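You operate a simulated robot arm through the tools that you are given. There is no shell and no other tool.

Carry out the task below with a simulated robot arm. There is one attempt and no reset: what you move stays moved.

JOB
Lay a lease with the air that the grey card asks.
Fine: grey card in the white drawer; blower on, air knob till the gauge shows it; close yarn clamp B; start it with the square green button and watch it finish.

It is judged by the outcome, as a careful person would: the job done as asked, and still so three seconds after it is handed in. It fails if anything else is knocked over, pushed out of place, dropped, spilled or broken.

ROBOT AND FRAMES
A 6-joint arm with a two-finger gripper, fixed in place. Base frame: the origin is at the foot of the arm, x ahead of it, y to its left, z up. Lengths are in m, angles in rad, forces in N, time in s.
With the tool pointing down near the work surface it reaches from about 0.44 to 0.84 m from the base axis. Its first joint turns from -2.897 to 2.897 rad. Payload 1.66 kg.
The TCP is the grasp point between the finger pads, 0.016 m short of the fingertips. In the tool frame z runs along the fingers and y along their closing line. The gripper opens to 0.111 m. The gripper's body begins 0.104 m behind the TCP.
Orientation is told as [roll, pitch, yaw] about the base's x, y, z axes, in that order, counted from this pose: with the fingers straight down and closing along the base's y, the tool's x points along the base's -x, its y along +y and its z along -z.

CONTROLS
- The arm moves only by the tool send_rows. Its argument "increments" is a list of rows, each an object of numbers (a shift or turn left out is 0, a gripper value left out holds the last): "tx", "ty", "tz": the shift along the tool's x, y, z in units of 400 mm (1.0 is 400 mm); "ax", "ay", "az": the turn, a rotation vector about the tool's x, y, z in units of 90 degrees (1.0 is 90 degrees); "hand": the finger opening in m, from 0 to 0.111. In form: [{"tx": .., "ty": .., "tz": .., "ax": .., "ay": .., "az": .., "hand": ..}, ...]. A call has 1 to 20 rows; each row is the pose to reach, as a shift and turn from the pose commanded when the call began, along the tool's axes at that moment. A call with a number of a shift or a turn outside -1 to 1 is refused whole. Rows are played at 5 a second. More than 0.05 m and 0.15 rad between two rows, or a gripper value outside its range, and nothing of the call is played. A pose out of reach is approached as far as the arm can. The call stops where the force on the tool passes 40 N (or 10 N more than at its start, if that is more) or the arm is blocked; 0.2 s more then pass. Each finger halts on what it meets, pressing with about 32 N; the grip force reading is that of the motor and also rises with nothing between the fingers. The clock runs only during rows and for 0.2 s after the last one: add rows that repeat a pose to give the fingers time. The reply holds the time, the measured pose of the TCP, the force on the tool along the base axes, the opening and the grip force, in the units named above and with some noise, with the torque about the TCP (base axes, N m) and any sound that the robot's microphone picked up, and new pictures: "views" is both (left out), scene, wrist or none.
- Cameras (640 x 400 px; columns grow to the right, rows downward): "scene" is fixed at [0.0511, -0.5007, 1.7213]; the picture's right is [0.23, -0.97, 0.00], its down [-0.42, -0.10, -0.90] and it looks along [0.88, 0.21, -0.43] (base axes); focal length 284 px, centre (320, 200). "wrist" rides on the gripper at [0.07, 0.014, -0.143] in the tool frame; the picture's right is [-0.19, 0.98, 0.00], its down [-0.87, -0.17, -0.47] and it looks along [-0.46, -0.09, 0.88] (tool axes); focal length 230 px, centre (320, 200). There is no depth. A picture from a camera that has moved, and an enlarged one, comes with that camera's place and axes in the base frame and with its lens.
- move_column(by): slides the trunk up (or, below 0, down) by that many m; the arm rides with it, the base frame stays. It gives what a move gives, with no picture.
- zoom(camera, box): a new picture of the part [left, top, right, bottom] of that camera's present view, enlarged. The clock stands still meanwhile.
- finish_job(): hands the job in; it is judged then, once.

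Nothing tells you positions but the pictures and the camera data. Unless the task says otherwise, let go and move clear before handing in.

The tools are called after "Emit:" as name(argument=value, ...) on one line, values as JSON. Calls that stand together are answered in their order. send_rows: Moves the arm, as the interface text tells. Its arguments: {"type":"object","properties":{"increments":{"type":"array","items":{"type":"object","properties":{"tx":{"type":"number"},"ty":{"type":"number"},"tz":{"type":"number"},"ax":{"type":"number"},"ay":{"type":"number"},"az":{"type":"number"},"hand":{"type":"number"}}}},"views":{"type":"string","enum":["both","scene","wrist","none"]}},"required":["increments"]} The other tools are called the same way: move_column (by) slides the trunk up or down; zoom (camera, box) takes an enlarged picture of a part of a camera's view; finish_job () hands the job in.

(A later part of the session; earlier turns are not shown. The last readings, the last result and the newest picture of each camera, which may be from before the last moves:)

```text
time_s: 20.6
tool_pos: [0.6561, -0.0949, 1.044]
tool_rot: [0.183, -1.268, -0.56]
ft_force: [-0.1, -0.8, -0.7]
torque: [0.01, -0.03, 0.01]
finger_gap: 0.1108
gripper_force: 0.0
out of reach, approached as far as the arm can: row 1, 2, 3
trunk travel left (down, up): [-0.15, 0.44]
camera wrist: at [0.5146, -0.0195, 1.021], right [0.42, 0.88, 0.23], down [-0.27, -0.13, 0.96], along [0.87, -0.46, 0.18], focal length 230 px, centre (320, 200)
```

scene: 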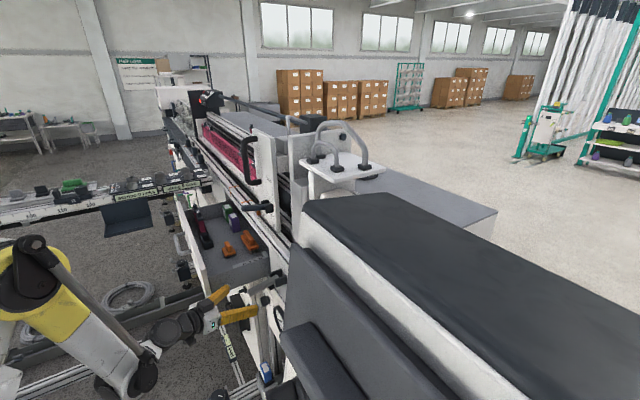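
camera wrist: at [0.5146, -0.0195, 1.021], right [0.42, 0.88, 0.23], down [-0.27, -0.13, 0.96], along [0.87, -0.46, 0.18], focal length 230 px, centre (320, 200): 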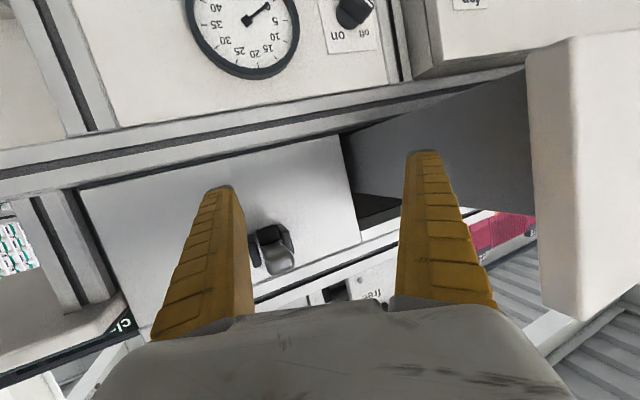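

The hand is free again. The wrist can't come too close to its own column, so I'll retreat back and up to a known reachable pose, then look at the drawer from above.

Emit:
send_rows(increments=[{"tx": -0.01, "ty": 0.012, "tz": -0.07, "ax": 0.025, "ay": 0.06, "az": 0.017}, {"tx": -0.03, "ty": 0.023, "tz": -0.14, "ax": 0.052, "ay": 0.122, "az": 0.034}, {"tx": -0.045, "ty": 0.034, "tz": -0.2, "ax": 0.08, "ay": 0.187, "az": 0.053}, {"tx": -0.06, "ty": 0.045, "tz": -0.26, "ax": 0.108, "ay": 0.252, "az": 0.071}, {"tx": -0.075, "ty": 0.056, "tz": -0.32, "ax": 0.136, "ay": 0.318, "az": 0.089}, {"tx": -0.09, "ty": 0.067, "tz": -0.38, "ax": 0.164, "ay": 0.383, "az": 0.108}, {"tx": -0.105, "ty": 0.078, "tz": -0.44, "ax": 0.193, "ay": 0.45, "az": 0.127}, {"tx": -0.121, "ty": 0.0875, "tz": -0.5, "ax": 0.2207, "ay": 0.5161, "az": 0.145}])

```text
time_s: 22.4
tool_pos: [0.5026, -0.0009, 1.1505]
tool_rot: [0.0, -0.442, -0.784]
ft_force: [0.4, -0.2, -0.1]
torque: [0.01, -0.01, -0.01]
finger_gap: 0.1107
gripper_force: 0.0
trunk travel left (down, up): [-0.15, 0.44]
camera wrist: at [0.4228, 0.0977, 1.251], right [0.82, 0.57, 0.08], down [0.29, -0.53, 0.8], along [0.5, -0.63, -0.6], focal length 230 px, centre (320, 200)
```

scene: 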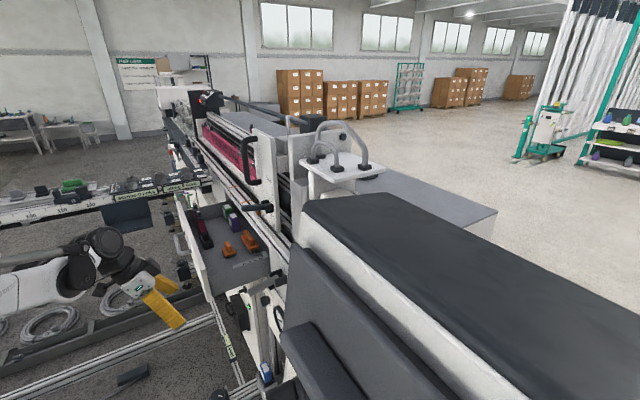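
wrist: 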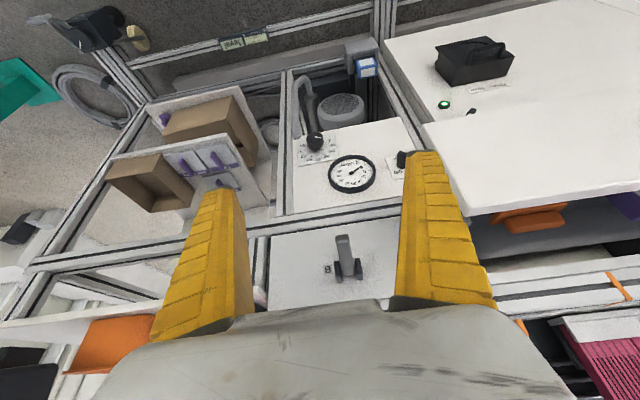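

Emit:
zoom(camera="scene", box=[140, 130, 400, 300])

Emit:
zoom(camera="scene", box=[150, 180, 280, 310])

```text
2.35 times, centred on (270, 215) of scene
camera zoom: at [0.0511, -0.5007, 1.7213], right [0.23, -0.97, 0.0], down [-0.42, -0.1, -0.9], along [0.88, 0.21, -0.43], focal length 668 px, centre (438, 165)
```

zoom: 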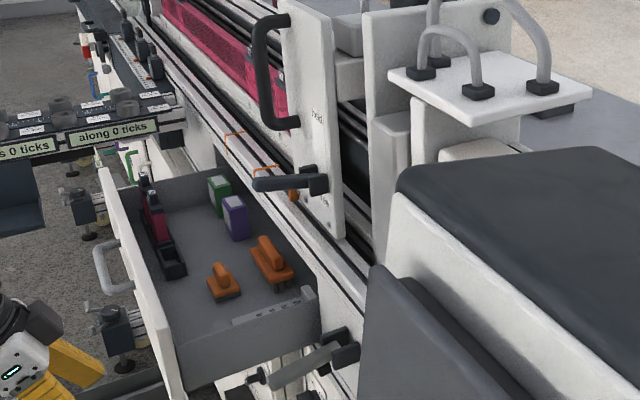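

```text
3.08 times, centred on (215, 245) of scene
camera zoom: at [0.0511, -0.5007, 1.7213], right [0.23, -0.97, 0.0], down [-0.42, -0.1, -0.9], along [0.88, 0.21, -0.43], focal length 873 px, centre (643, 62)
```

zoom: 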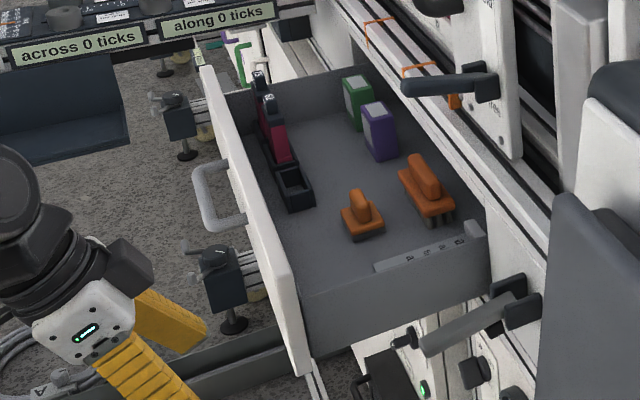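

I can restore it: the front's corner is now at (0.677, 0.027, top z 1.131), about 5.5 cm further in than before. I'll close the fingers, lower them inside the drawer behind the front panel near its right end, and draw it back out.

Emit:
send_rows(increments=[{"tx": -0.036, "tz": -0.076, "ay": 0.09, "hand": 0.0}, {"tx": -0.072, "tz": -0.151, "ay": 0.18, "hand": 0.0}, {"tx": -0.107, "tz": -0.226, "ay": 0.2814, "hand": 0.0}, {"tx": -0.167, "ty": 0.085, "tz": -0.198, "ay": 0.2814, "hand": 0.0}, {"tx": -0.227, "ty": 0.171, "tz": -0.169, "ay": 0.2814, "hand": 0.0}, {"tx": -0.287, "ty": 0.256, "tz": -0.141, "ay": 0.2814, "hand": 0.0}, {"tx": -0.346, "ty": 0.342, "tz": -0.113, "ay": 0.2814, "hand": 0.0}, {"tx": -0.406, "ty": 0.427, "tz": -0.084, "ay": 0.2814, "hand": 0.0}, {"tx": -0.466, "ty": 0.5125, "tz": -0.056, "ay": 0.2814, "hand": 0.0}])

```text
refused: row 3 steps farther than a row can; nothing moved
```

Emit:
send_rows(increments=[{"tx": -0.036, "tz": -0.076, "ay": 0.09, "hand": 0.0}, {"tx": -0.072, "tz": -0.151, "ay": 0.18, "hand": 0.0}, {"tx": -0.107, "tz": -0.226, "ay": 0.27, "hand": 0.0}, {"tx": -0.167, "ty": 0.085, "tz": -0.198, "ay": 0.2814, "hand": 0.0}, {"tx": -0.227, "ty": 0.171, "tz": -0.169, "ay": 0.2814, "hand": 0.0}, {"tx": -0.287, "ty": 0.256, "tz": -0.141, "ay": 0.2814, "hand": 0.0}, {"tx": -0.346, "ty": 0.342, "tz": -0.113, "ay": 0.2814, "hand": 0.0}, {"tx": -0.406, "ty": 0.427, "tz": -0.084, "ay": 0.2814, "hand": 0.0}, {"tx": -0.466, "ty": 0.5125, "tz": -0.056, "ay": 0.2814, "hand": 0.0}])

```text
time_s: 24.4
tool_pos: [0.762, 0.0342, 1.2472]
tool_rot: [0.001, -0.001, -0.785]
ft_force: [0.7, 0.4, -0.1]
torque: [0.01, 0.1, 0.03]
finger_gap: 0.0003
gripper_force: 28.7
trunk travel left (down, up): [-0.15, 0.44]
camera wrist: at [0.7211, 0.094, 1.3924], right [0.83, 0.56, 0.0], down [0.49, -0.73, 0.47], along [0.26, -0.39, -0.88], focal length 230 px, centre (320, 200)
```

scene: 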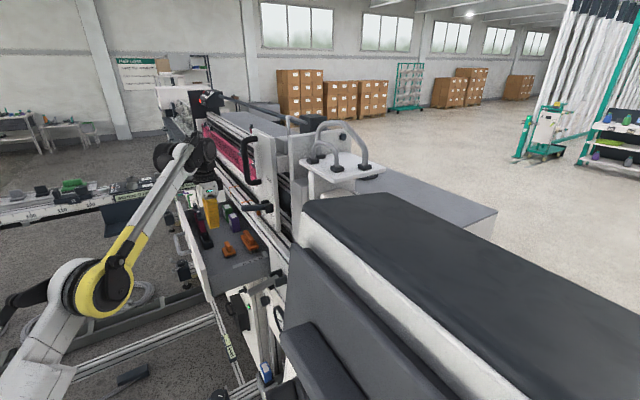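
wrist: 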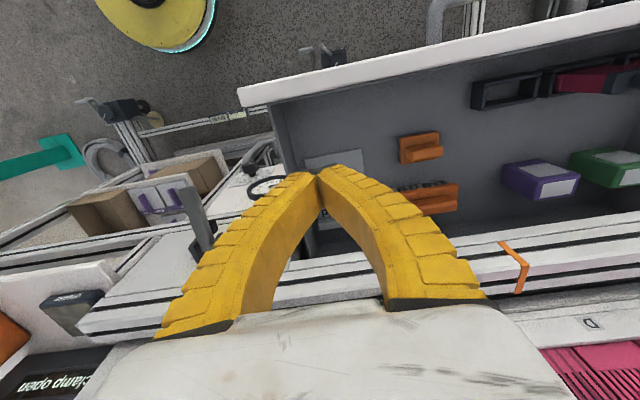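

Emit:
send_rows(increments=[{"ty": 0.05, "tz": 0.1}, {"ty": 0.05, "tz": 0.2}, {"ty": 0.05, "tz": 0.3}, {"ty": 0.05, "tz": 0.35}])

```text
time_s: 25.4
tool_pos: [0.7747, 0.0472, 1.1091]
tool_rot: [0.001, -0.002, -0.785]
ft_force: [0.0, 0.6, 0.7]
torque: [-0.01, 0.03, 0.01]
finger_gap: 0.0
gripper_force: 28.6
trunk travel left (down, up): [-0.15, 0.44]
camera wrist: at [0.7335, 0.1066, 1.2525], right [0.83, 0.56, 0.0], down [0.49, -0.73, 0.47], along [0.27, -0.39, -0.88], focal length 230 px, centre (320, 200)
```

scene: 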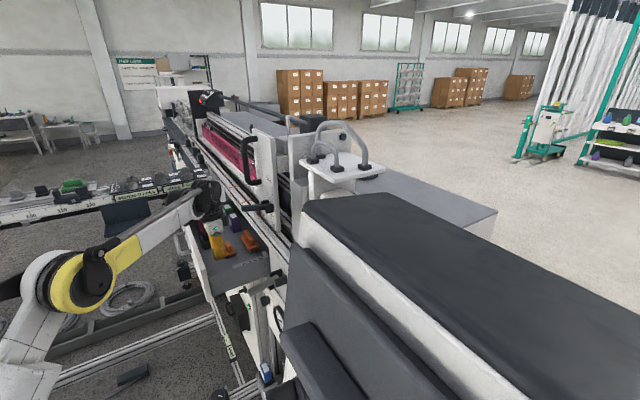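
wrist: 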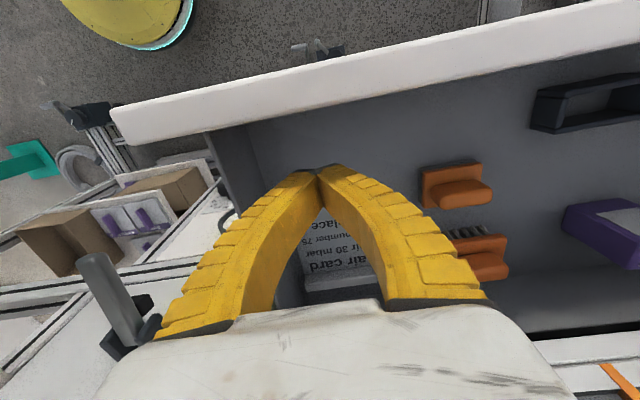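

Emit:
send_rows(increments=[{"tx": 0.03}, {"tx": 0.06}, {"tx": 0.09}, {"tx": 0.12}, {"tx": 0.15}])

Emit:
zoom(camera="scene", box=[140, 130, 400, 300])

```text
time_s: 26.6
tool_pos: [0.7323, 0.0891, 1.1096]
tool_rot: [0.004, -0.002, -0.785]
ft_force: [0.3, -1.1, -1.0]
torque: [0.02, -0.02, -0.01]
finger_gap: 0.0
gripper_force: 29.3
trunk travel left (down, up): [-0.15, 0.44]
camera wrist: at [0.691, 0.1488, 1.2542], right [0.83, 0.56, 0.0], down [0.49, -0.73, 0.47], along [0.27, -0.39, -0.88], focal length 230 px, centre (320, 200)
```

scene: 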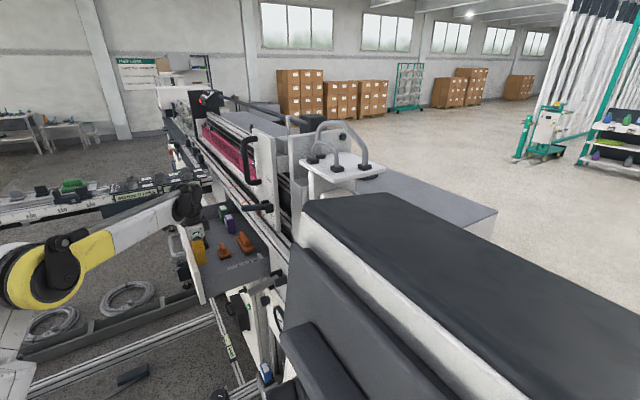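
wrist: 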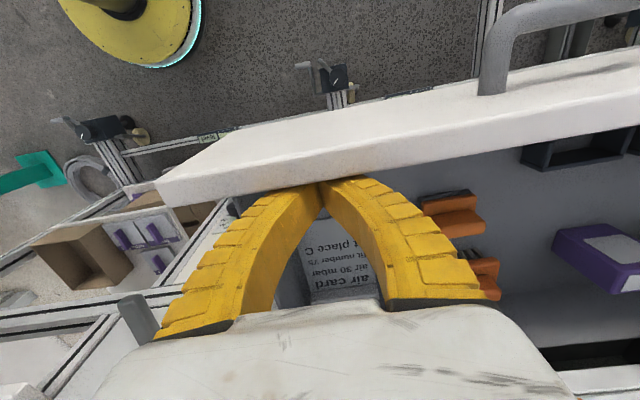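

```text
2.35 times, centred on (270, 215) of scene
camera zoom: at [0.0511, -0.5007, 1.7213], right [0.23, -0.97, 0.0], down [-0.42, -0.1, -0.9], along [0.88, 0.21, -0.43], focal length 668 px, centre (438, 165)
```

zoom: 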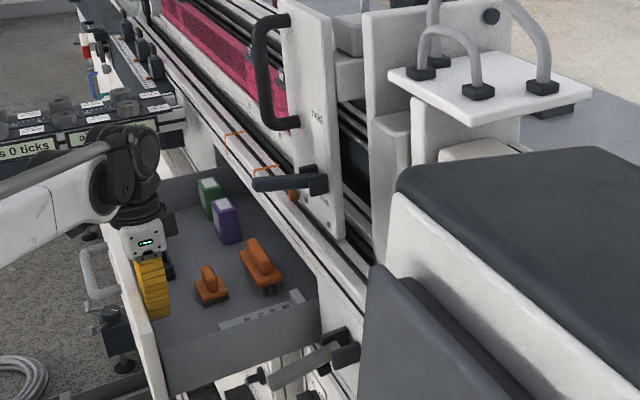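

Emit:
send_rows(increments=[{"tx": 0.025}, {"tx": 0.05}, {"tx": 0.075}, {"tx": 0.085}], views="scene")

Emit:
zoom(camera="scene", box=[140, 130, 400, 300])

```text
time_s: 27.6
tool_pos: [0.7082, 0.1134, 1.1108]
tool_rot: [0.003, -0.001, -0.786]
ft_force: [0.4, -0.5, -0.1]
torque: [-0.01, 0.05, 0.0]
finger_gap: 0.0
gripper_force: 28.6
trunk travel left (down, up): [-0.15, 0.44]
```

scene: 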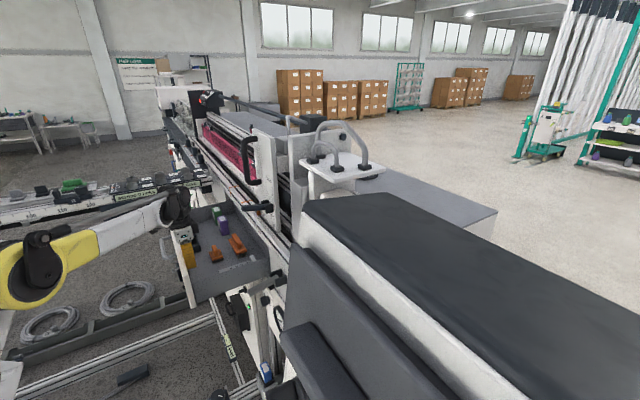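

```text
2.35 times, centred on (270, 215) of scene
camera zoom: at [0.0511, -0.5007, 1.7213], right [0.23, -0.97, 0.0], down [-0.42, -0.1, -0.9], along [0.88, 0.21, -0.43], focal length 668 px, centre (438, 165)
```

zoom: 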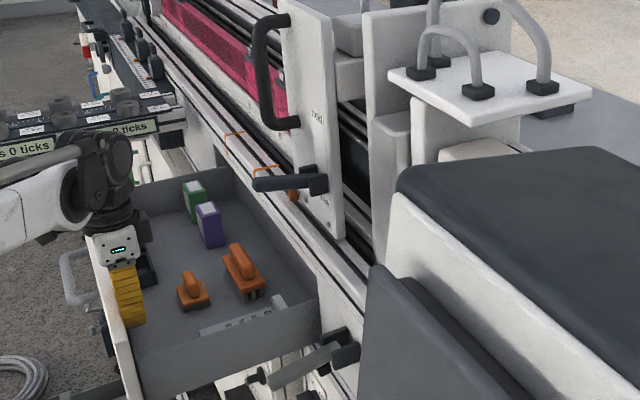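

Emit:
send_rows(increments=[{"tx": 0.011}, {"tx": 0.021}, {"tx": 0.021}], views="none")

Emit:
zoom(camera="scene", box=[140, 130, 400, 300])

```text
time_s: 28.4
tool_pos: [0.7036, 0.1174, 1.1103]
tool_rot: [0.003, -0.001, -0.785]
ft_force: [11.8, -7.0, 3.9]
torque: [0.14, 0.15, -0.09]
finger_gap: 0.0057
gripper_force: 28.5
trunk travel left (down, up): [-0.15, 0.44]
```

```text
2.35 times, centred on (270, 215) of scene
camera zoom: at [0.0511, -0.5007, 1.7213], right [0.23, -0.97, 0.0], down [-0.42, -0.1, -0.9], along [0.88, 0.21, -0.43], focal length 668 px, centre (438, 165)
```

zoom: 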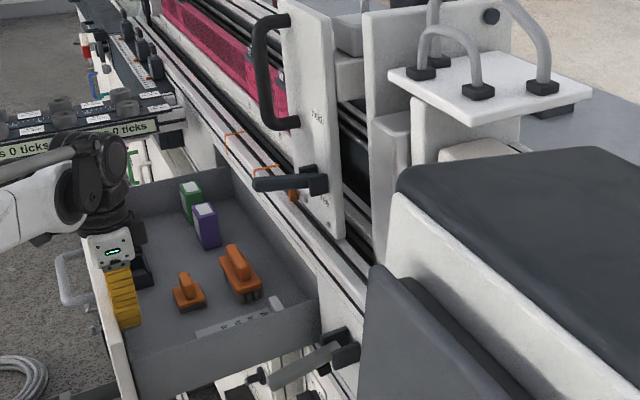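

The drawer is back at its original place, against its open stop. I'll ease off and lift the fingers out.

Emit:
send_rows(increments=[{"tx": -0.05}, {"tx": -0.05, "tz": -0.1}, {"tx": -0.05, "tz": -0.2}, {"tx": -0.05, "tz": -0.3}, {"tx": -0.05, "tz": -0.4}, {"tx": -0.05, "tz": -0.5}])

Emit:
zoom(camera="scene", box=[140, 130, 400, 300])

```text
time_s: 29.8
tool_pos: [0.7165, 0.1055, 1.3095]
tool_rot: [0.0, -0.001, -0.786]
ft_force: [0.7, -0.1, -0.8]
torque: [-0.02, 0.02, 0.03]
finger_gap: 0.0
gripper_force: 28.4
trunk travel left (down, up): [-0.15, 0.44]
camera wrist: at [0.6755, 0.1652, 1.4535], right [0.83, 0.56, 0.0], down [0.49, -0.73, 0.47], along [0.27, -0.39, -0.88], focal length 230 px, centre (320, 200)
```

scene: 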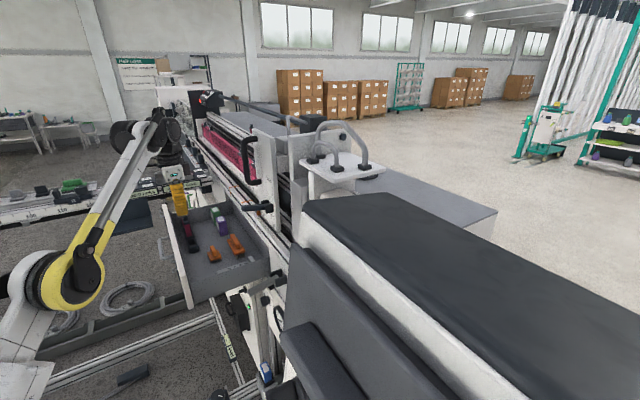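
wrist: 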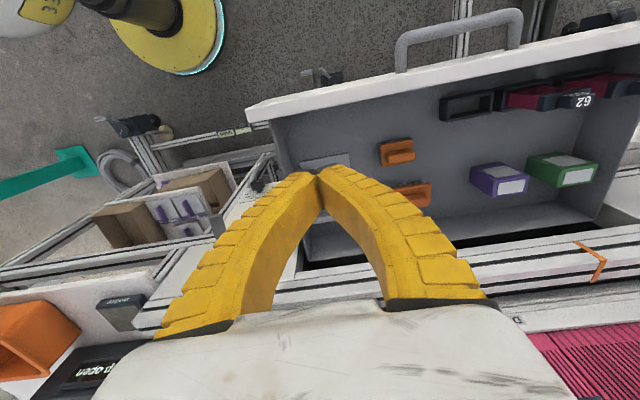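

```text
2.35 times, centred on (270, 215) of scene
camera zoom: at [0.0511, -0.5007, 1.7213], right [0.23, -0.97, 0.0], down [-0.42, -0.1, -0.9], along [0.88, 0.21, -0.43], focal length 668 px, centre (438, 165)
```

zoom: 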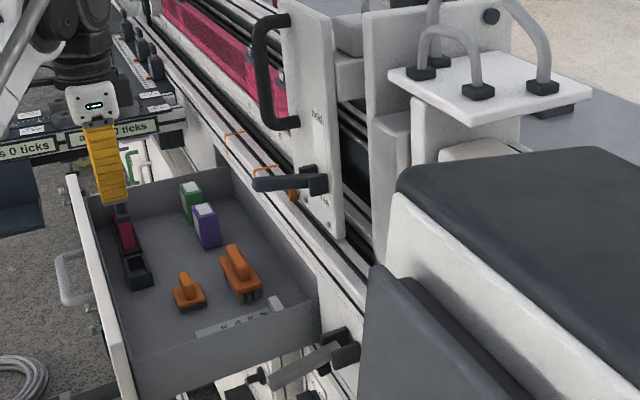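

The drawer and its contents match the original picture. Now I'll move in front of the panel, turn the hand, and lower the trunk fully so a nearly horizontal tool can reach the blower switch.

Emit:
send_rows(increments=[{"tx": 0.03, "ty": -0.095, "az": -0.074}, {"tx": 0.065, "ty": -0.19, "az": -0.148}, {"tx": 0.098, "ty": -0.285, "az": -0.222}, {"tx": 0.131, "ty": -0.38, "az": -0.296}, {"tx": 0.164, "ty": -0.475, "az": -0.37}, {"tx": 0.196, "ty": -0.569, "az": -0.443}], views="none")

Emit:
move_column(by=-0.15)

```text
time_s: 31.2
tool_pos: [0.4993, -0.001, 1.3098]
tool_rot: [-0.001, -0.001, -0.087]
ft_force: [-0.1, -0.2, 0.4]
torque: [0.02, -0.01, 0.0]
finger_gap: 0.0
gripper_force: 28.4
trunk travel left (down, up): [-0.15, 0.44]
```

```text
time_s: 32.9
tool_pos: [0.4998, -0.0011, 1.1593]
tool_rot: [-0.001, -0.004, -0.089]
ft_force: [0.1, 0.2, 0.7]
torque: [0.02, -0.01, 0.03]
finger_gap: 0.0001
gripper_force: 28.5
trunk travel left (down, up): [0.0, 0.59]
```

Emit:
send_rows(increments=[{"tx": -0.013, "ty": -0.004, "tz": 0.11, "ay": -0.064}, {"tx": -0.051, "ty": -0.013, "tz": 0.2225, "ay": -0.154}, {"tx": -0.09, "ty": -0.02, "tz": 0.335, "ay": -0.245}, {"tx": -0.128, "ty": -0.031, "tz": 0.4475, "ay": -0.335}, {"tx": -0.18, "ty": -0.044, "tz": 0.5475, "ay": -0.425}, {"tx": -0.2435, "ty": -0.056, "tz": 0.635, "ay": -0.515}, {"tx": -0.308, "ty": -0.0755, "tz": 0.685, "ay": -0.598}])

```text
time_s: 34.5
tool_pos: [0.6213, -0.0425, 0.885]
tool_rot: [0.0, -0.945, -0.091]
ft_force: [-0.3, 0.0, 0.5]
torque: [0.03, -0.02, 0.0]
finger_gap: 0.0
gripper_force: 28.4
trunk travel left (down, up): [0.0, 0.59]
camera wrist: at [0.4655, -0.0138, 0.9139], right [0.2, 0.97, 0.15], down [0.11, -0.18, 0.98], along [0.97, -0.18, -0.14], focal length 230 px, centre (320, 200)
```

scene: 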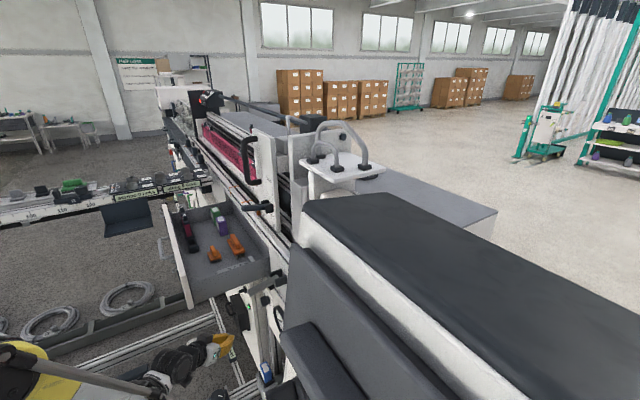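
wrist: 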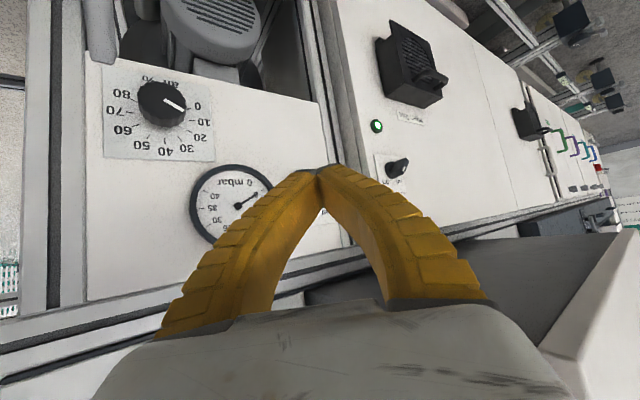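

Emit:
send_rows(increments=[{"tx": -0.05, "ty": -0.034, "tz": 0.061, "ay": -0.075}, {"tx": -0.1, "ty": -0.069, "tz": 0.122, "ay": -0.15}, {"tx": -0.151, "ty": -0.103, "tz": 0.183, "ay": -0.226}])

Emit:
zoom(camera="scene", box=[220, 260, 310, 340])

```text
time_s: 35.3
tool_pos: [0.7111, -0.0925, 0.8909]
tool_rot: [0.001, -1.298, -0.091]
ft_force: [0.3, 0.2, 0.8]
torque: [-0.01, -0.02, 0.0]
finger_gap: 0.0
gripper_force: 28.8
trunk travel left (down, up): [0.0, 0.59]
camera wrist: at [0.556, -0.0632, 0.8633], right [0.14, 0.97, 0.18], down [-0.24, -0.15, 0.96], along [0.96, -0.18, 0.21], focal length 230 px, centre (320, 200)
```

scene: 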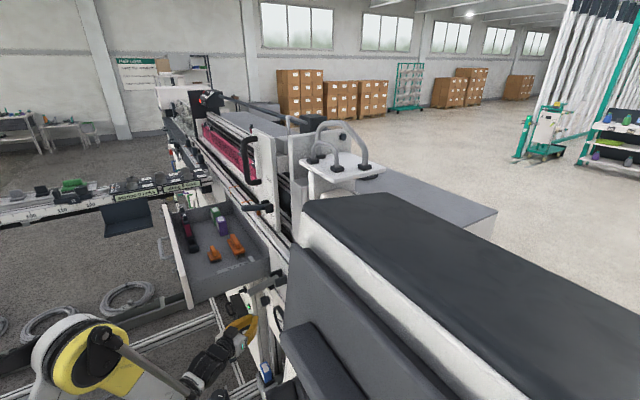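
wrist: 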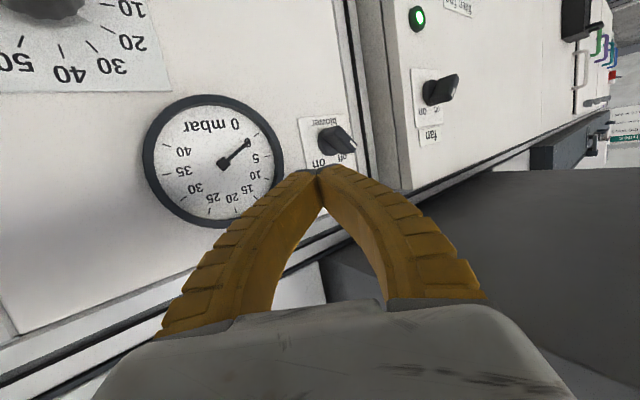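

```text
5.00 times, centred on (265, 300) of scene
camera zoom: at [0.0511, -0.5007, 1.7213], right [0.23, -0.97, 0.0], down [-0.42, -0.1, -0.9], along [0.88, 0.21, -0.43], focal length 1419 px, centre (595, -300)
```

zoom: 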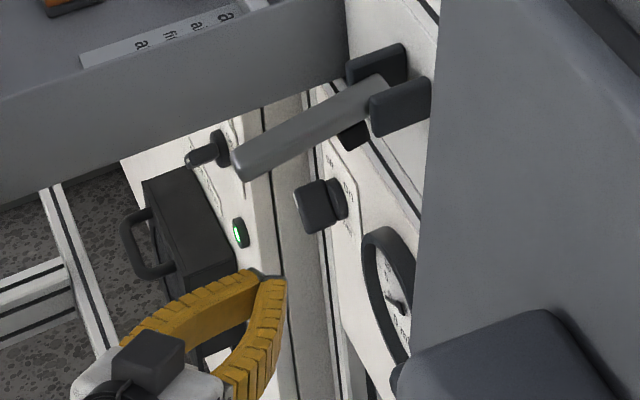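

Switch centre refined to about (0.849, -0.095, 0.854). I'll bring the closed fingertip in just on the near side of the switch bar's lower end, then push it round clockwise.

Emit:
send_rows(increments=[{"tx": 0.0025, "ty": -0.005, "tz": 0.074}, {"tx": 0.005, "ty": -0.011, "tz": 0.148}, {"tx": 0.0075, "ty": -0.016, "tz": 0.223}])

Emit:
zoom(camera="wrist", box=[240, 60, 400, 200])

Emit:
zoom(camera="scene", box=[220, 260, 310, 340])

```text
time_s: 36.1
tool_pos: [0.7957, -0.1046, 0.864]
tool_rot: [-0.001, -1.298, -0.091]
ft_force: [-0.1, -0.9, 1.2]
torque: [0.0, 0.05, -0.03]
finger_gap: 0.0
gripper_force: 28.4
trunk travel left (down, up): [0.0, 0.59]
camera wrist: at [0.64, -0.0768, 0.8371], right [0.14, 0.97, 0.18], down [-0.23, -0.15, 0.96], along [0.96, -0.18, 0.21], focal length 230 px, centre (320, 200)
```

scene: 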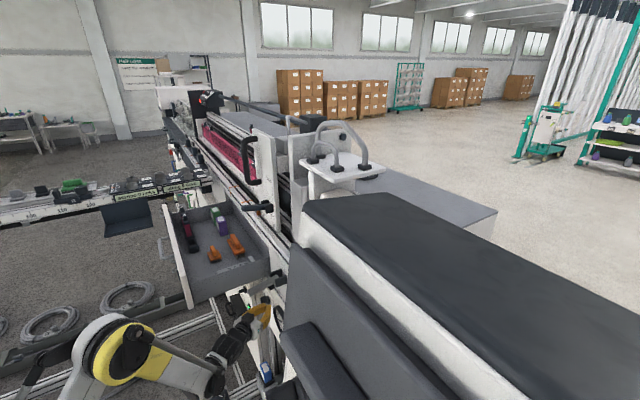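
wrist: 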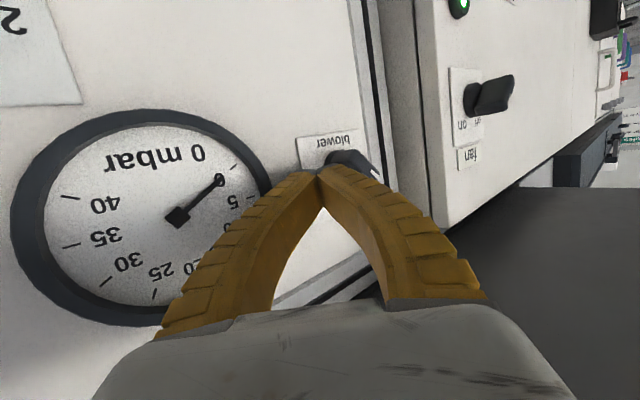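

```text
2.86 times, centred on (320, 130) of wrist
camera zoom: at [0.64, -0.0768, 0.8371], right [0.14, 0.97, 0.18], down [-0.23, -0.15, 0.96], along [0.96, -0.18, 0.21], focal length 657 px, centre (320, 400)
```

zoom: 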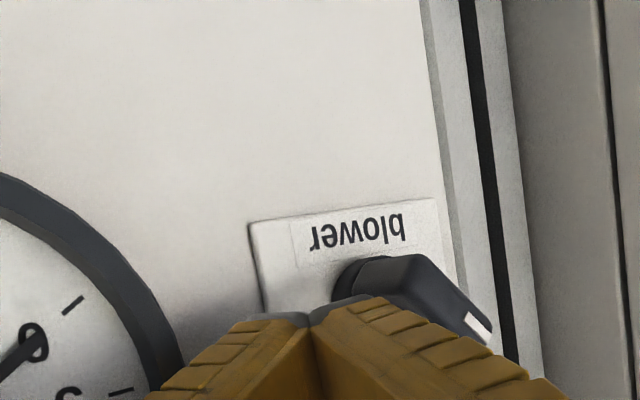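

```text
5.00 times, centred on (265, 300) of scene
camera zoom: at [0.0511, -0.5007, 1.7213], right [0.23, -0.97, 0.0], down [-0.42, -0.1, -0.9], along [0.88, 0.21, -0.43], focal length 1419 px, centre (595, -300)
```

zoom: 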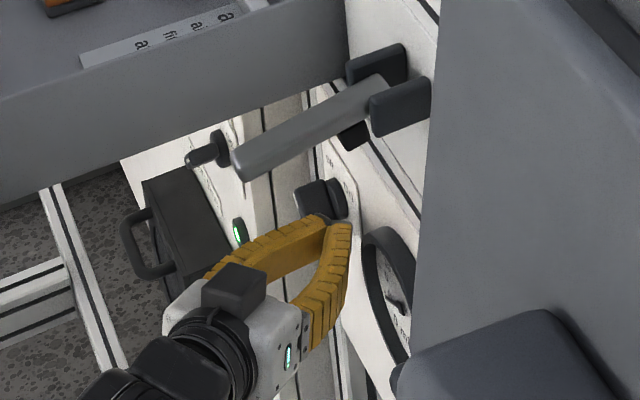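

Emit:
send_rows(increments=[{"tx": 0.012, "ty": 0.0115, "tz": 0.013}, {"tx": 0.028, "ty": 0.015, "tz": 0.021}, {"tx": 0.044, "ty": 0.019, "tz": 0.029}, {"tx": 0.055, "ty": 0.027, "tz": 0.039}, {"tx": 0.0645, "ty": 0.0345, "tz": 0.048}, {"tx": 0.074, "ty": 0.058, "tz": 0.0705}])

Emit:
zoom(camera="wrist", box=[240, 60, 400, 200])

Emit:
zoom(camera="scene", box=[220, 260, 310, 340])

```text
time_s: 37.5
tool_pos: [0.8154, -0.0832, 0.8279]
tool_rot: [0.004, -1.297, -0.089]
ft_force: [-1.0, 0.1, -0.5]
torque: [0.05, -0.02, 0.03]
finger_gap: 0.0
gripper_force: 28.7
trunk travel left (down, up): [0.0, 0.59]
heard: click
camera wrist: at [0.6604, -0.0549, 0.8011], right [0.14, 0.97, 0.18], down [-0.23, -0.15, 0.96], along [0.96, -0.18, 0.21], focal length 230 px, centre (320, 200)
```

scene: 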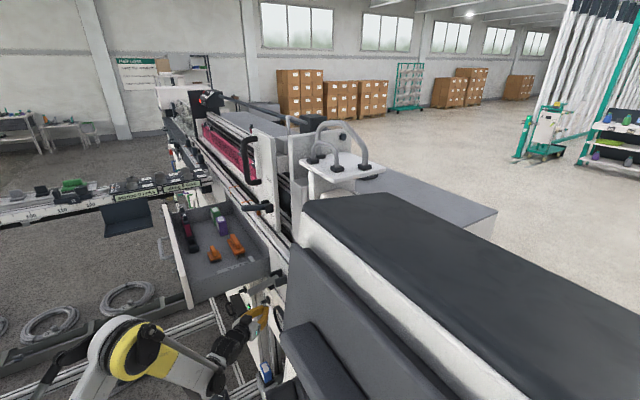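
wrist: 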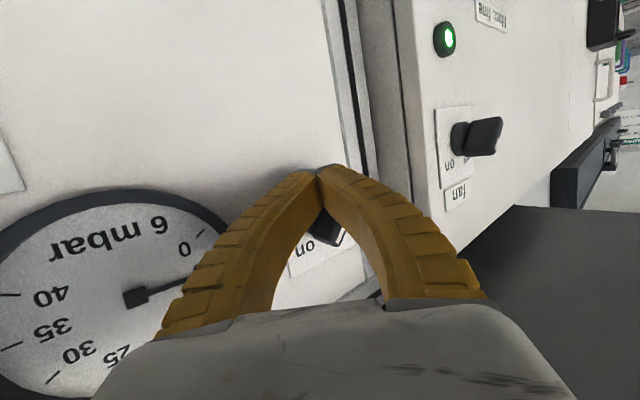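

```text
2.86 times, centred on (320, 130) of wrist
camera zoom: at [0.6604, -0.0549, 0.8011], right [0.14, 0.97, 0.18], down [-0.23, -0.15, 0.96], along [0.96, -0.18, 0.21], focal length 657 px, centre (320, 400)
```

zoom: 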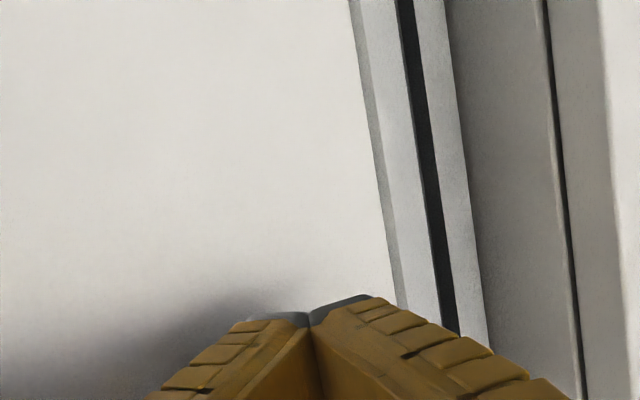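

```text
5.00 times, centred on (265, 300) of scene
camera zoom: at [0.0511, -0.5007, 1.7213], right [0.23, -0.97, 0.0], down [-0.42, -0.1, -0.9], along [0.88, 0.21, -0.43], focal length 1419 px, centre (595, -300)
```

zoom: 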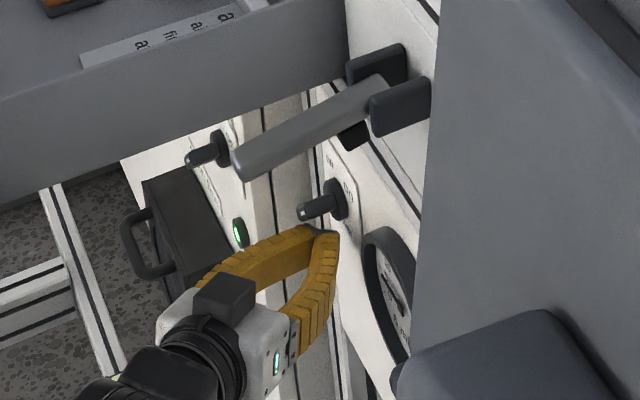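

The blower clicked on and the gauge has begun to read (about 6 mbar). I'll back the finger out and look at the gauge and switch.

Emit:
send_rows(increments=[{"tz": -0.1}, {"tx": -0.02, "tz": -0.15}, {"tx": -0.05, "tz": -0.2}])

Emit:
zoom(camera="wrist", box=[100, 60, 400, 260])

```text
time_s: 38.3
tool_pos: [0.7447, -0.0764, 0.8684]
tool_rot: [0.0, -1.296, -0.09]
ft_force: [-0.5, 0.0, -0.7]
torque: [-0.01, 0.01, 0.02]
finger_gap: 0.0
gripper_force: 28.6
trunk travel left (down, up): [0.0, 0.59]
camera wrist: at [0.5882, -0.0479, 0.8416], right [0.14, 0.97, 0.18], down [-0.23, -0.15, 0.96], along [0.96, -0.18, 0.21], focal length 230 px, centre (320, 200)
```

scene: 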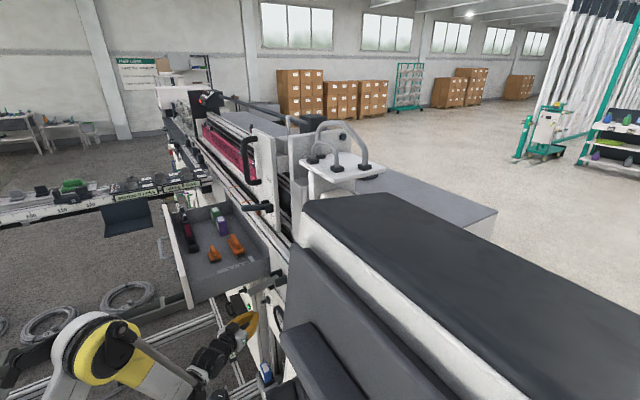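
wrist: 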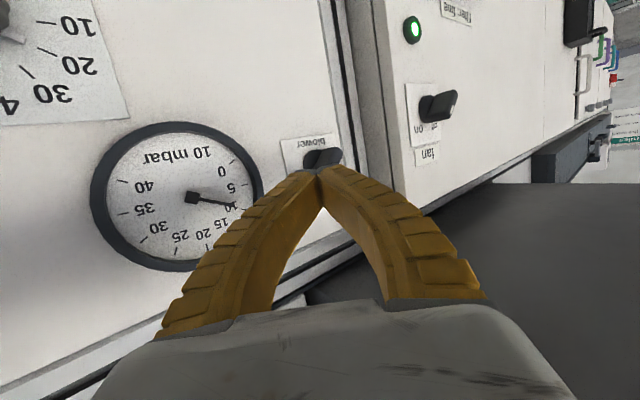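

```text
2.00 times, centred on (250, 160) of wrist
camera zoom: at [0.5882, -0.0479, 0.8416], right [0.14, 0.97, 0.18], down [-0.23, -0.15, 0.96], along [0.96, -0.18, 0.21], focal length 460 px, centre (460, 280)
```

zoom: 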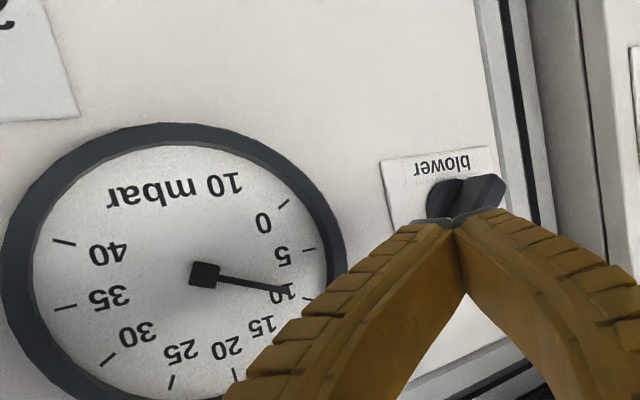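

The pressure is still climbing from the air-off position (10 mbar so far). I'll swing the hand over to a pre-grasp in front of the air knob, fingers open, tail tilted up and toward the drawer side so I can turn clockwise.

Emit:
send_rows(increments=[{"tx": 0.039, "ty": -0.027, "tz": -0.016, "ax": 0.064, "ay": 0.049, "az": -0.026}, {"tx": 0.078, "ty": -0.055, "tz": -0.033, "ax": 0.128, "ay": 0.097, "az": -0.051}, {"tx": 0.117, "ty": -0.082, "tz": -0.049, "ax": 0.192, "ay": 0.146, "az": -0.077, "hand": 0.085}, {"tx": 0.156, "ty": -0.11, "tz": -0.066, "ax": 0.256, "ay": 0.194, "az": -0.102, "hand": 0.085}, {"tx": 0.195, "ty": -0.137, "tz": -0.082, "ax": 0.32, "ay": 0.243, "az": -0.128, "hand": 0.085}, {"tx": 0.234, "ty": -0.164, "tz": -0.098, "ax": 0.385, "ay": 0.292, "az": -0.154, "hand": 0.085}, {"tx": 0.273, "ty": -0.192, "tz": -0.115, "ax": 0.449, "ay": 0.34, "az": -0.179, "hand": 0.085}, {"tx": 0.312, "ty": -0.219, "tz": -0.131, "ax": 0.513, "ay": 0.389, "az": -0.205, "hand": 0.085}, {"tx": 0.351, "ty": -0.247, "tz": -0.148, "ax": 0.577, "ay": 0.437, "az": -0.23, "hand": 0.085}, {"tx": 0.39, "ty": -0.274, "tz": -0.164, "ax": 0.641, "ay": 0.486, "az": -0.256, "hand": 0.085}])

Emit:
zoom(camera="scene", box=[180, 240, 340, 400])

```text
time_s: 40.5
tool_pos: [0.6306, -0.1779, 0.7366]
tool_rot: [-1.037, -0.471, -0.13]
ft_force: [0.2, 0.2, 0.7]
torque: [0.02, -0.01, 0.02]
finger_gap: 0.0862
gripper_force: 1.3
trunk travel left (down, up): [0.0, 0.59]
camera wrist: at [0.5573, -0.0354, 0.7609], right [0.61, 0.42, -0.67], down [0.63, 0.24, 0.74], along [0.47, -0.87, -0.12], focal length 230 px, centre (320, 200)
```

scene: 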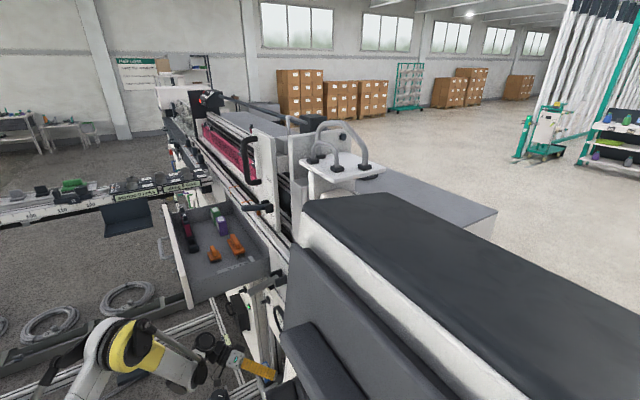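
wrist: 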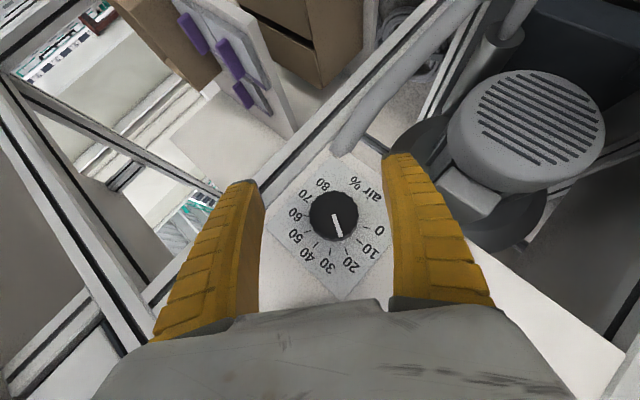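

```text
2.50 times, centred on (260, 320) of scene
camera zoom: at [0.0511, -0.5007, 1.7213], right [0.23, -0.97, 0.0], down [-0.42, -0.1, -0.9], along [0.88, 0.21, -0.43], focal length 709 px, centre (470, -100)
```

zoom: 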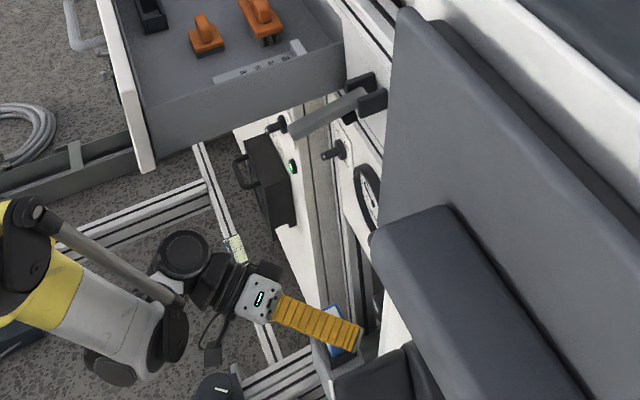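

Emit:
zoom(camera="wrist", box=[260, 140, 410, 300])

```text
2.50 times, centred on (335, 220) of wrist
camera zoom: at [0.5573, -0.0354, 0.7609], right [0.61, 0.42, -0.67], down [0.63, 0.24, 0.74], along [0.47, -0.87, -0.12], focal length 575 px, centre (282, 150)
```

zoom: 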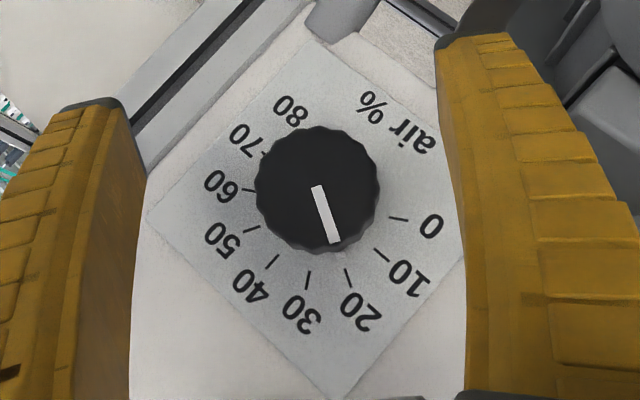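

The knob sits at 20 % now, and its axis is at about (0.70,-0.244,0.737), well aligned with the hand. I'll advance onto it and grip.

Emit:
send_rows(increments=[{"tx": -0.06, "ty": 0.004, "tz": 0.053}, {"tx": -0.12, "ty": 0.008, "tz": 0.106}, {"tx": -0.12, "ty": 0.008, "tz": 0.106, "hand": 0.03}, {"tx": -0.12, "ty": 0.008, "tz": 0.106, "hand": 0.03}, {"tx": -0.12, "ty": 0.008, "tz": 0.106, "hand": 0.03}])

Emit:
zoom(camera="wrist", box=[240, 100, 440, 320])

Emit:
zoom(camera="scene", box=[240, 280, 310, 340])

```text
time_s: 41.7
tool_pos: [0.681, -0.2178, 0.7356]
tool_rot: [-1.035, -0.471, -0.129]
ft_force: [-1.9, 11.2, -5.6]
torque: [0.11, 0.13, 0.09]
finger_gap: 0.0417
gripper_force: 33.2
trunk travel left (down, up): [0.0, 0.59]
camera wrist: at [0.6067, -0.0767, 0.7608], right [0.61, 0.43, -0.67], down [0.63, 0.24, 0.74], along [0.47, -0.87, -0.12], focal length 230 px, centre (320, 200)
```

scene: 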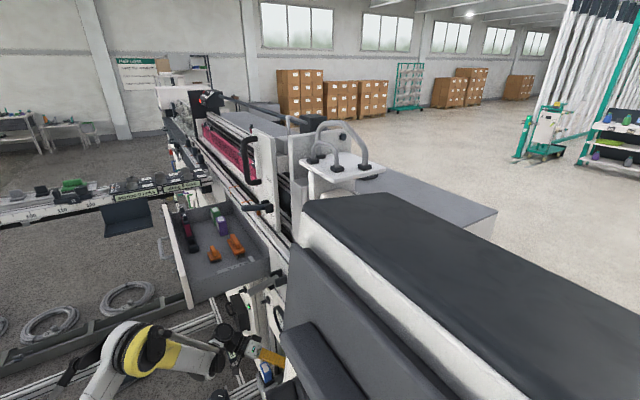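
wrist: 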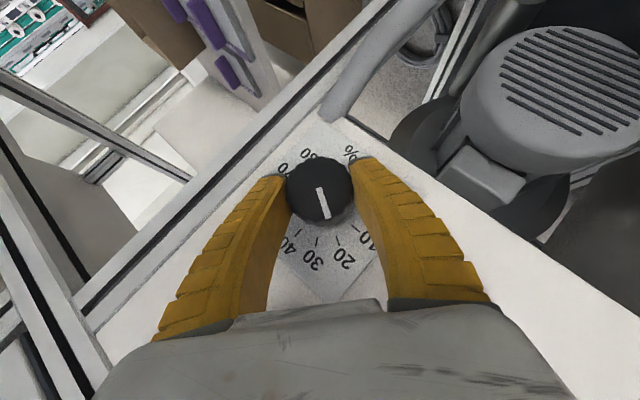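

```text
1.82 times, centred on (340, 210) of wrist
camera zoom: at [0.6067, -0.0767, 0.7608], right [0.61, 0.43, -0.67], down [0.63, 0.24, 0.74], along [0.47, -0.87, -0.12], focal length 418 px, centre (284, 182)
```

zoom: 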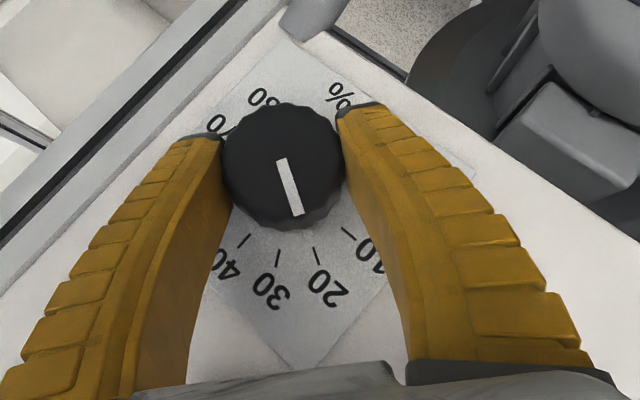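

```text
6.67 times, centred on (275, 310) of scene
camera zoom: at [0.0511, -0.5007, 1.7213], right [0.23, -0.97, 0.0], down [-0.42, -0.1, -0.9], along [0.88, 0.21, -0.43], focal length 1891 px, centre (620, -533)
```

zoom: 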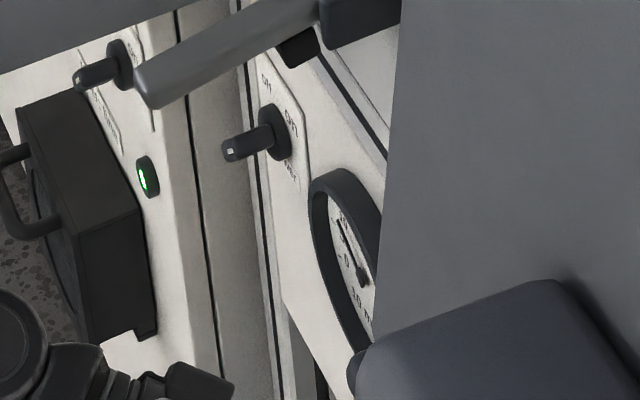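

The gauge holds 10 mbar at 20 %, so 30 mbar should be somewhere near 60 %. I'll turn the knob clockwise about its own axis, first stroke 70°.

Emit:
send_rows(increments=[{"ax": -0.061, "az": 0.061}, {"ax": -0.122, "az": 0.122}, {"ax": -0.183, "az": 0.183}, {"ax": -0.244, "az": 0.244}, {"ax": -0.305, "az": 0.305}, {"ax": -0.366, "az": 0.366}, {"ax": -0.427, "az": 0.427}, {"ax": -0.488, "az": 0.488}, {"ax": -0.55, "az": 0.55}])

Emit:
zoom(camera="wrist", box=[240, 100, 440, 320])

Emit:
zoom(camera="scene", box=[240, 280, 310, 340])

```text
time_s: 43.7
tool_pos: [0.6774, -0.2217, 0.7379]
tool_rot: [0.478, -0.727, -1.118]
ft_force: [-10.5, -9.0, 8.1]
torque: [-0.34, -0.3, -0.19]
finger_gap: 0.0414
gripper_force: 33.8
trunk travel left (down, up): [0.0, 0.59]
camera wrist: at [0.5673, -0.116, 0.7919], right [0.71, 0.52, 0.46], down [-0.15, -0.54, 0.83], along [0.69, -0.66, -0.31], focal length 230 px, centre (320, 200)
```

scene: 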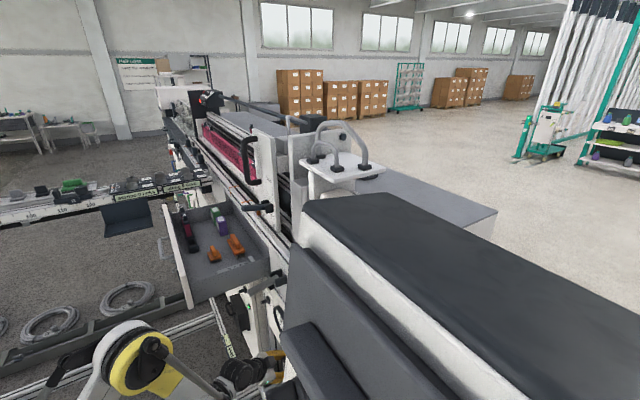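
wrist: 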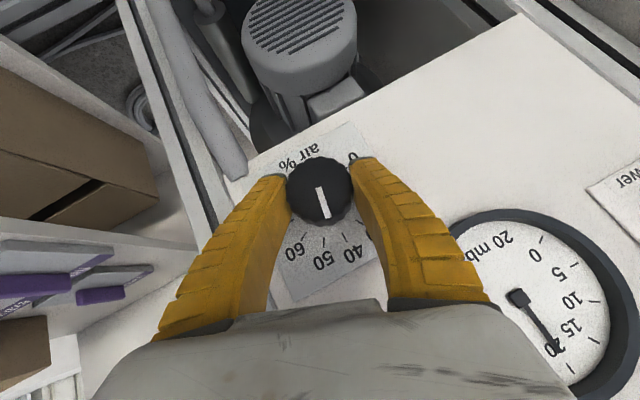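

```text
1.82 times, centred on (340, 210) of wrist
camera zoom: at [0.5673, -0.116, 0.7919], right [0.71, 0.52, 0.46], down [-0.15, -0.54, 0.83], along [0.69, -0.66, -0.31], focal length 418 px, centre (284, 182)
```

zoom: 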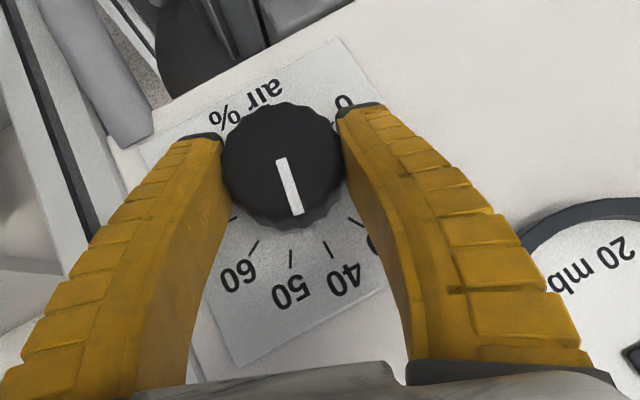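

```text
6.67 times, centred on (275, 310) of scene
camera zoom: at [0.0511, -0.5007, 1.7213], right [0.23, -0.97, 0.0], down [-0.42, -0.1, -0.9], along [0.88, 0.21, -0.43], focal length 1891 px, centre (620, -533)
```

zoom: 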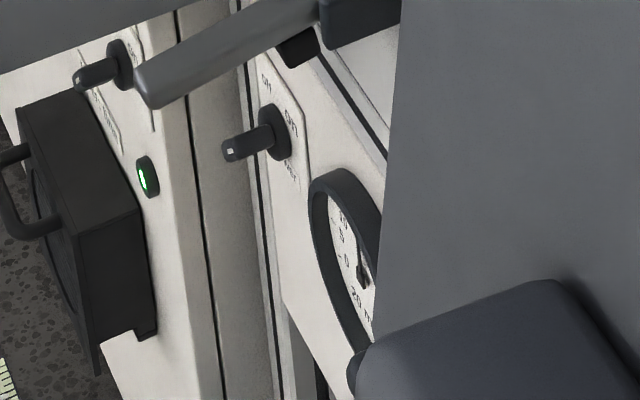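

The knob follows (about 43 %) and the gauge is now in the wrist view, reading 20. I'll wait a moment for it to settle.

Emit:
send_rows(increments=[{"tx": 0}, {"tx": 0}, {"tx": 0}, {"tx": 0}, {"tx": 0}, {"tx": 0}, {"tx": 0}, {"tx": 0}, {"tx": 0}, {"tx": 0}], views="wrist")

Emit:
zoom(camera="wrist", box=[440, 180, 640, 400])

```text
time_s: 45.9
tool_pos: [0.6787, -0.2201, 0.7384]
tool_rot: [0.476, -0.727, -1.115]
ft_force: [-18.3, -18.7, 3.2]
torque: [-0.15, -0.01, -0.44]
finger_gap: 0.042
gripper_force: 34.1
trunk travel left (down, up): [0.0, 0.59]
camera wrist: at [0.5674, -0.116, 0.7918], right [0.71, 0.53, 0.46], down [-0.14, -0.54, 0.83], along [0.69, -0.66, -0.31], focal length 230 px, centre (320, 200)
```

wrist: 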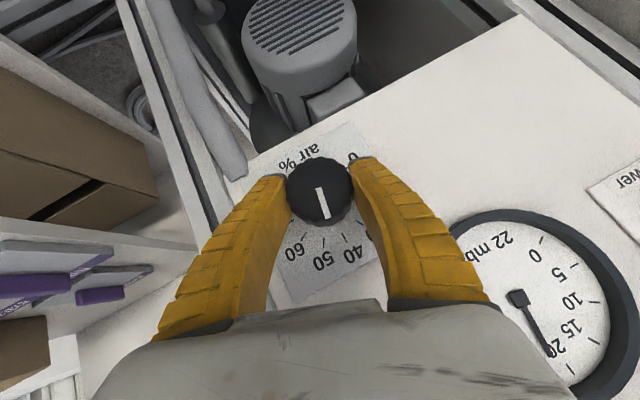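

```text
1.82 times, centred on (540, 290) of wrist
camera zoom: at [0.5674, -0.116, 0.7918], right [0.71, 0.53, 0.46], down [-0.14, -0.54, 0.83], along [0.69, -0.66, -0.31], focal length 418 px, centre (-80, 36)
```

zoom: 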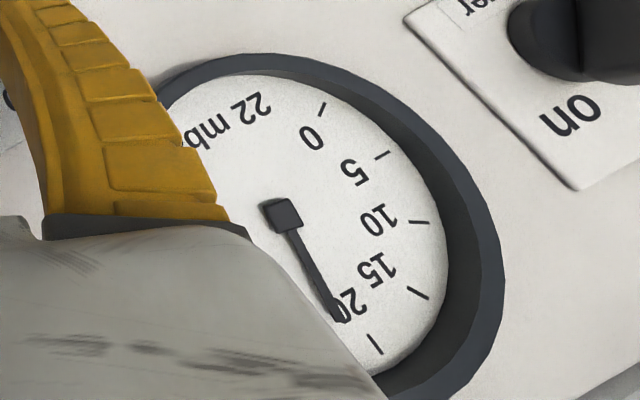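

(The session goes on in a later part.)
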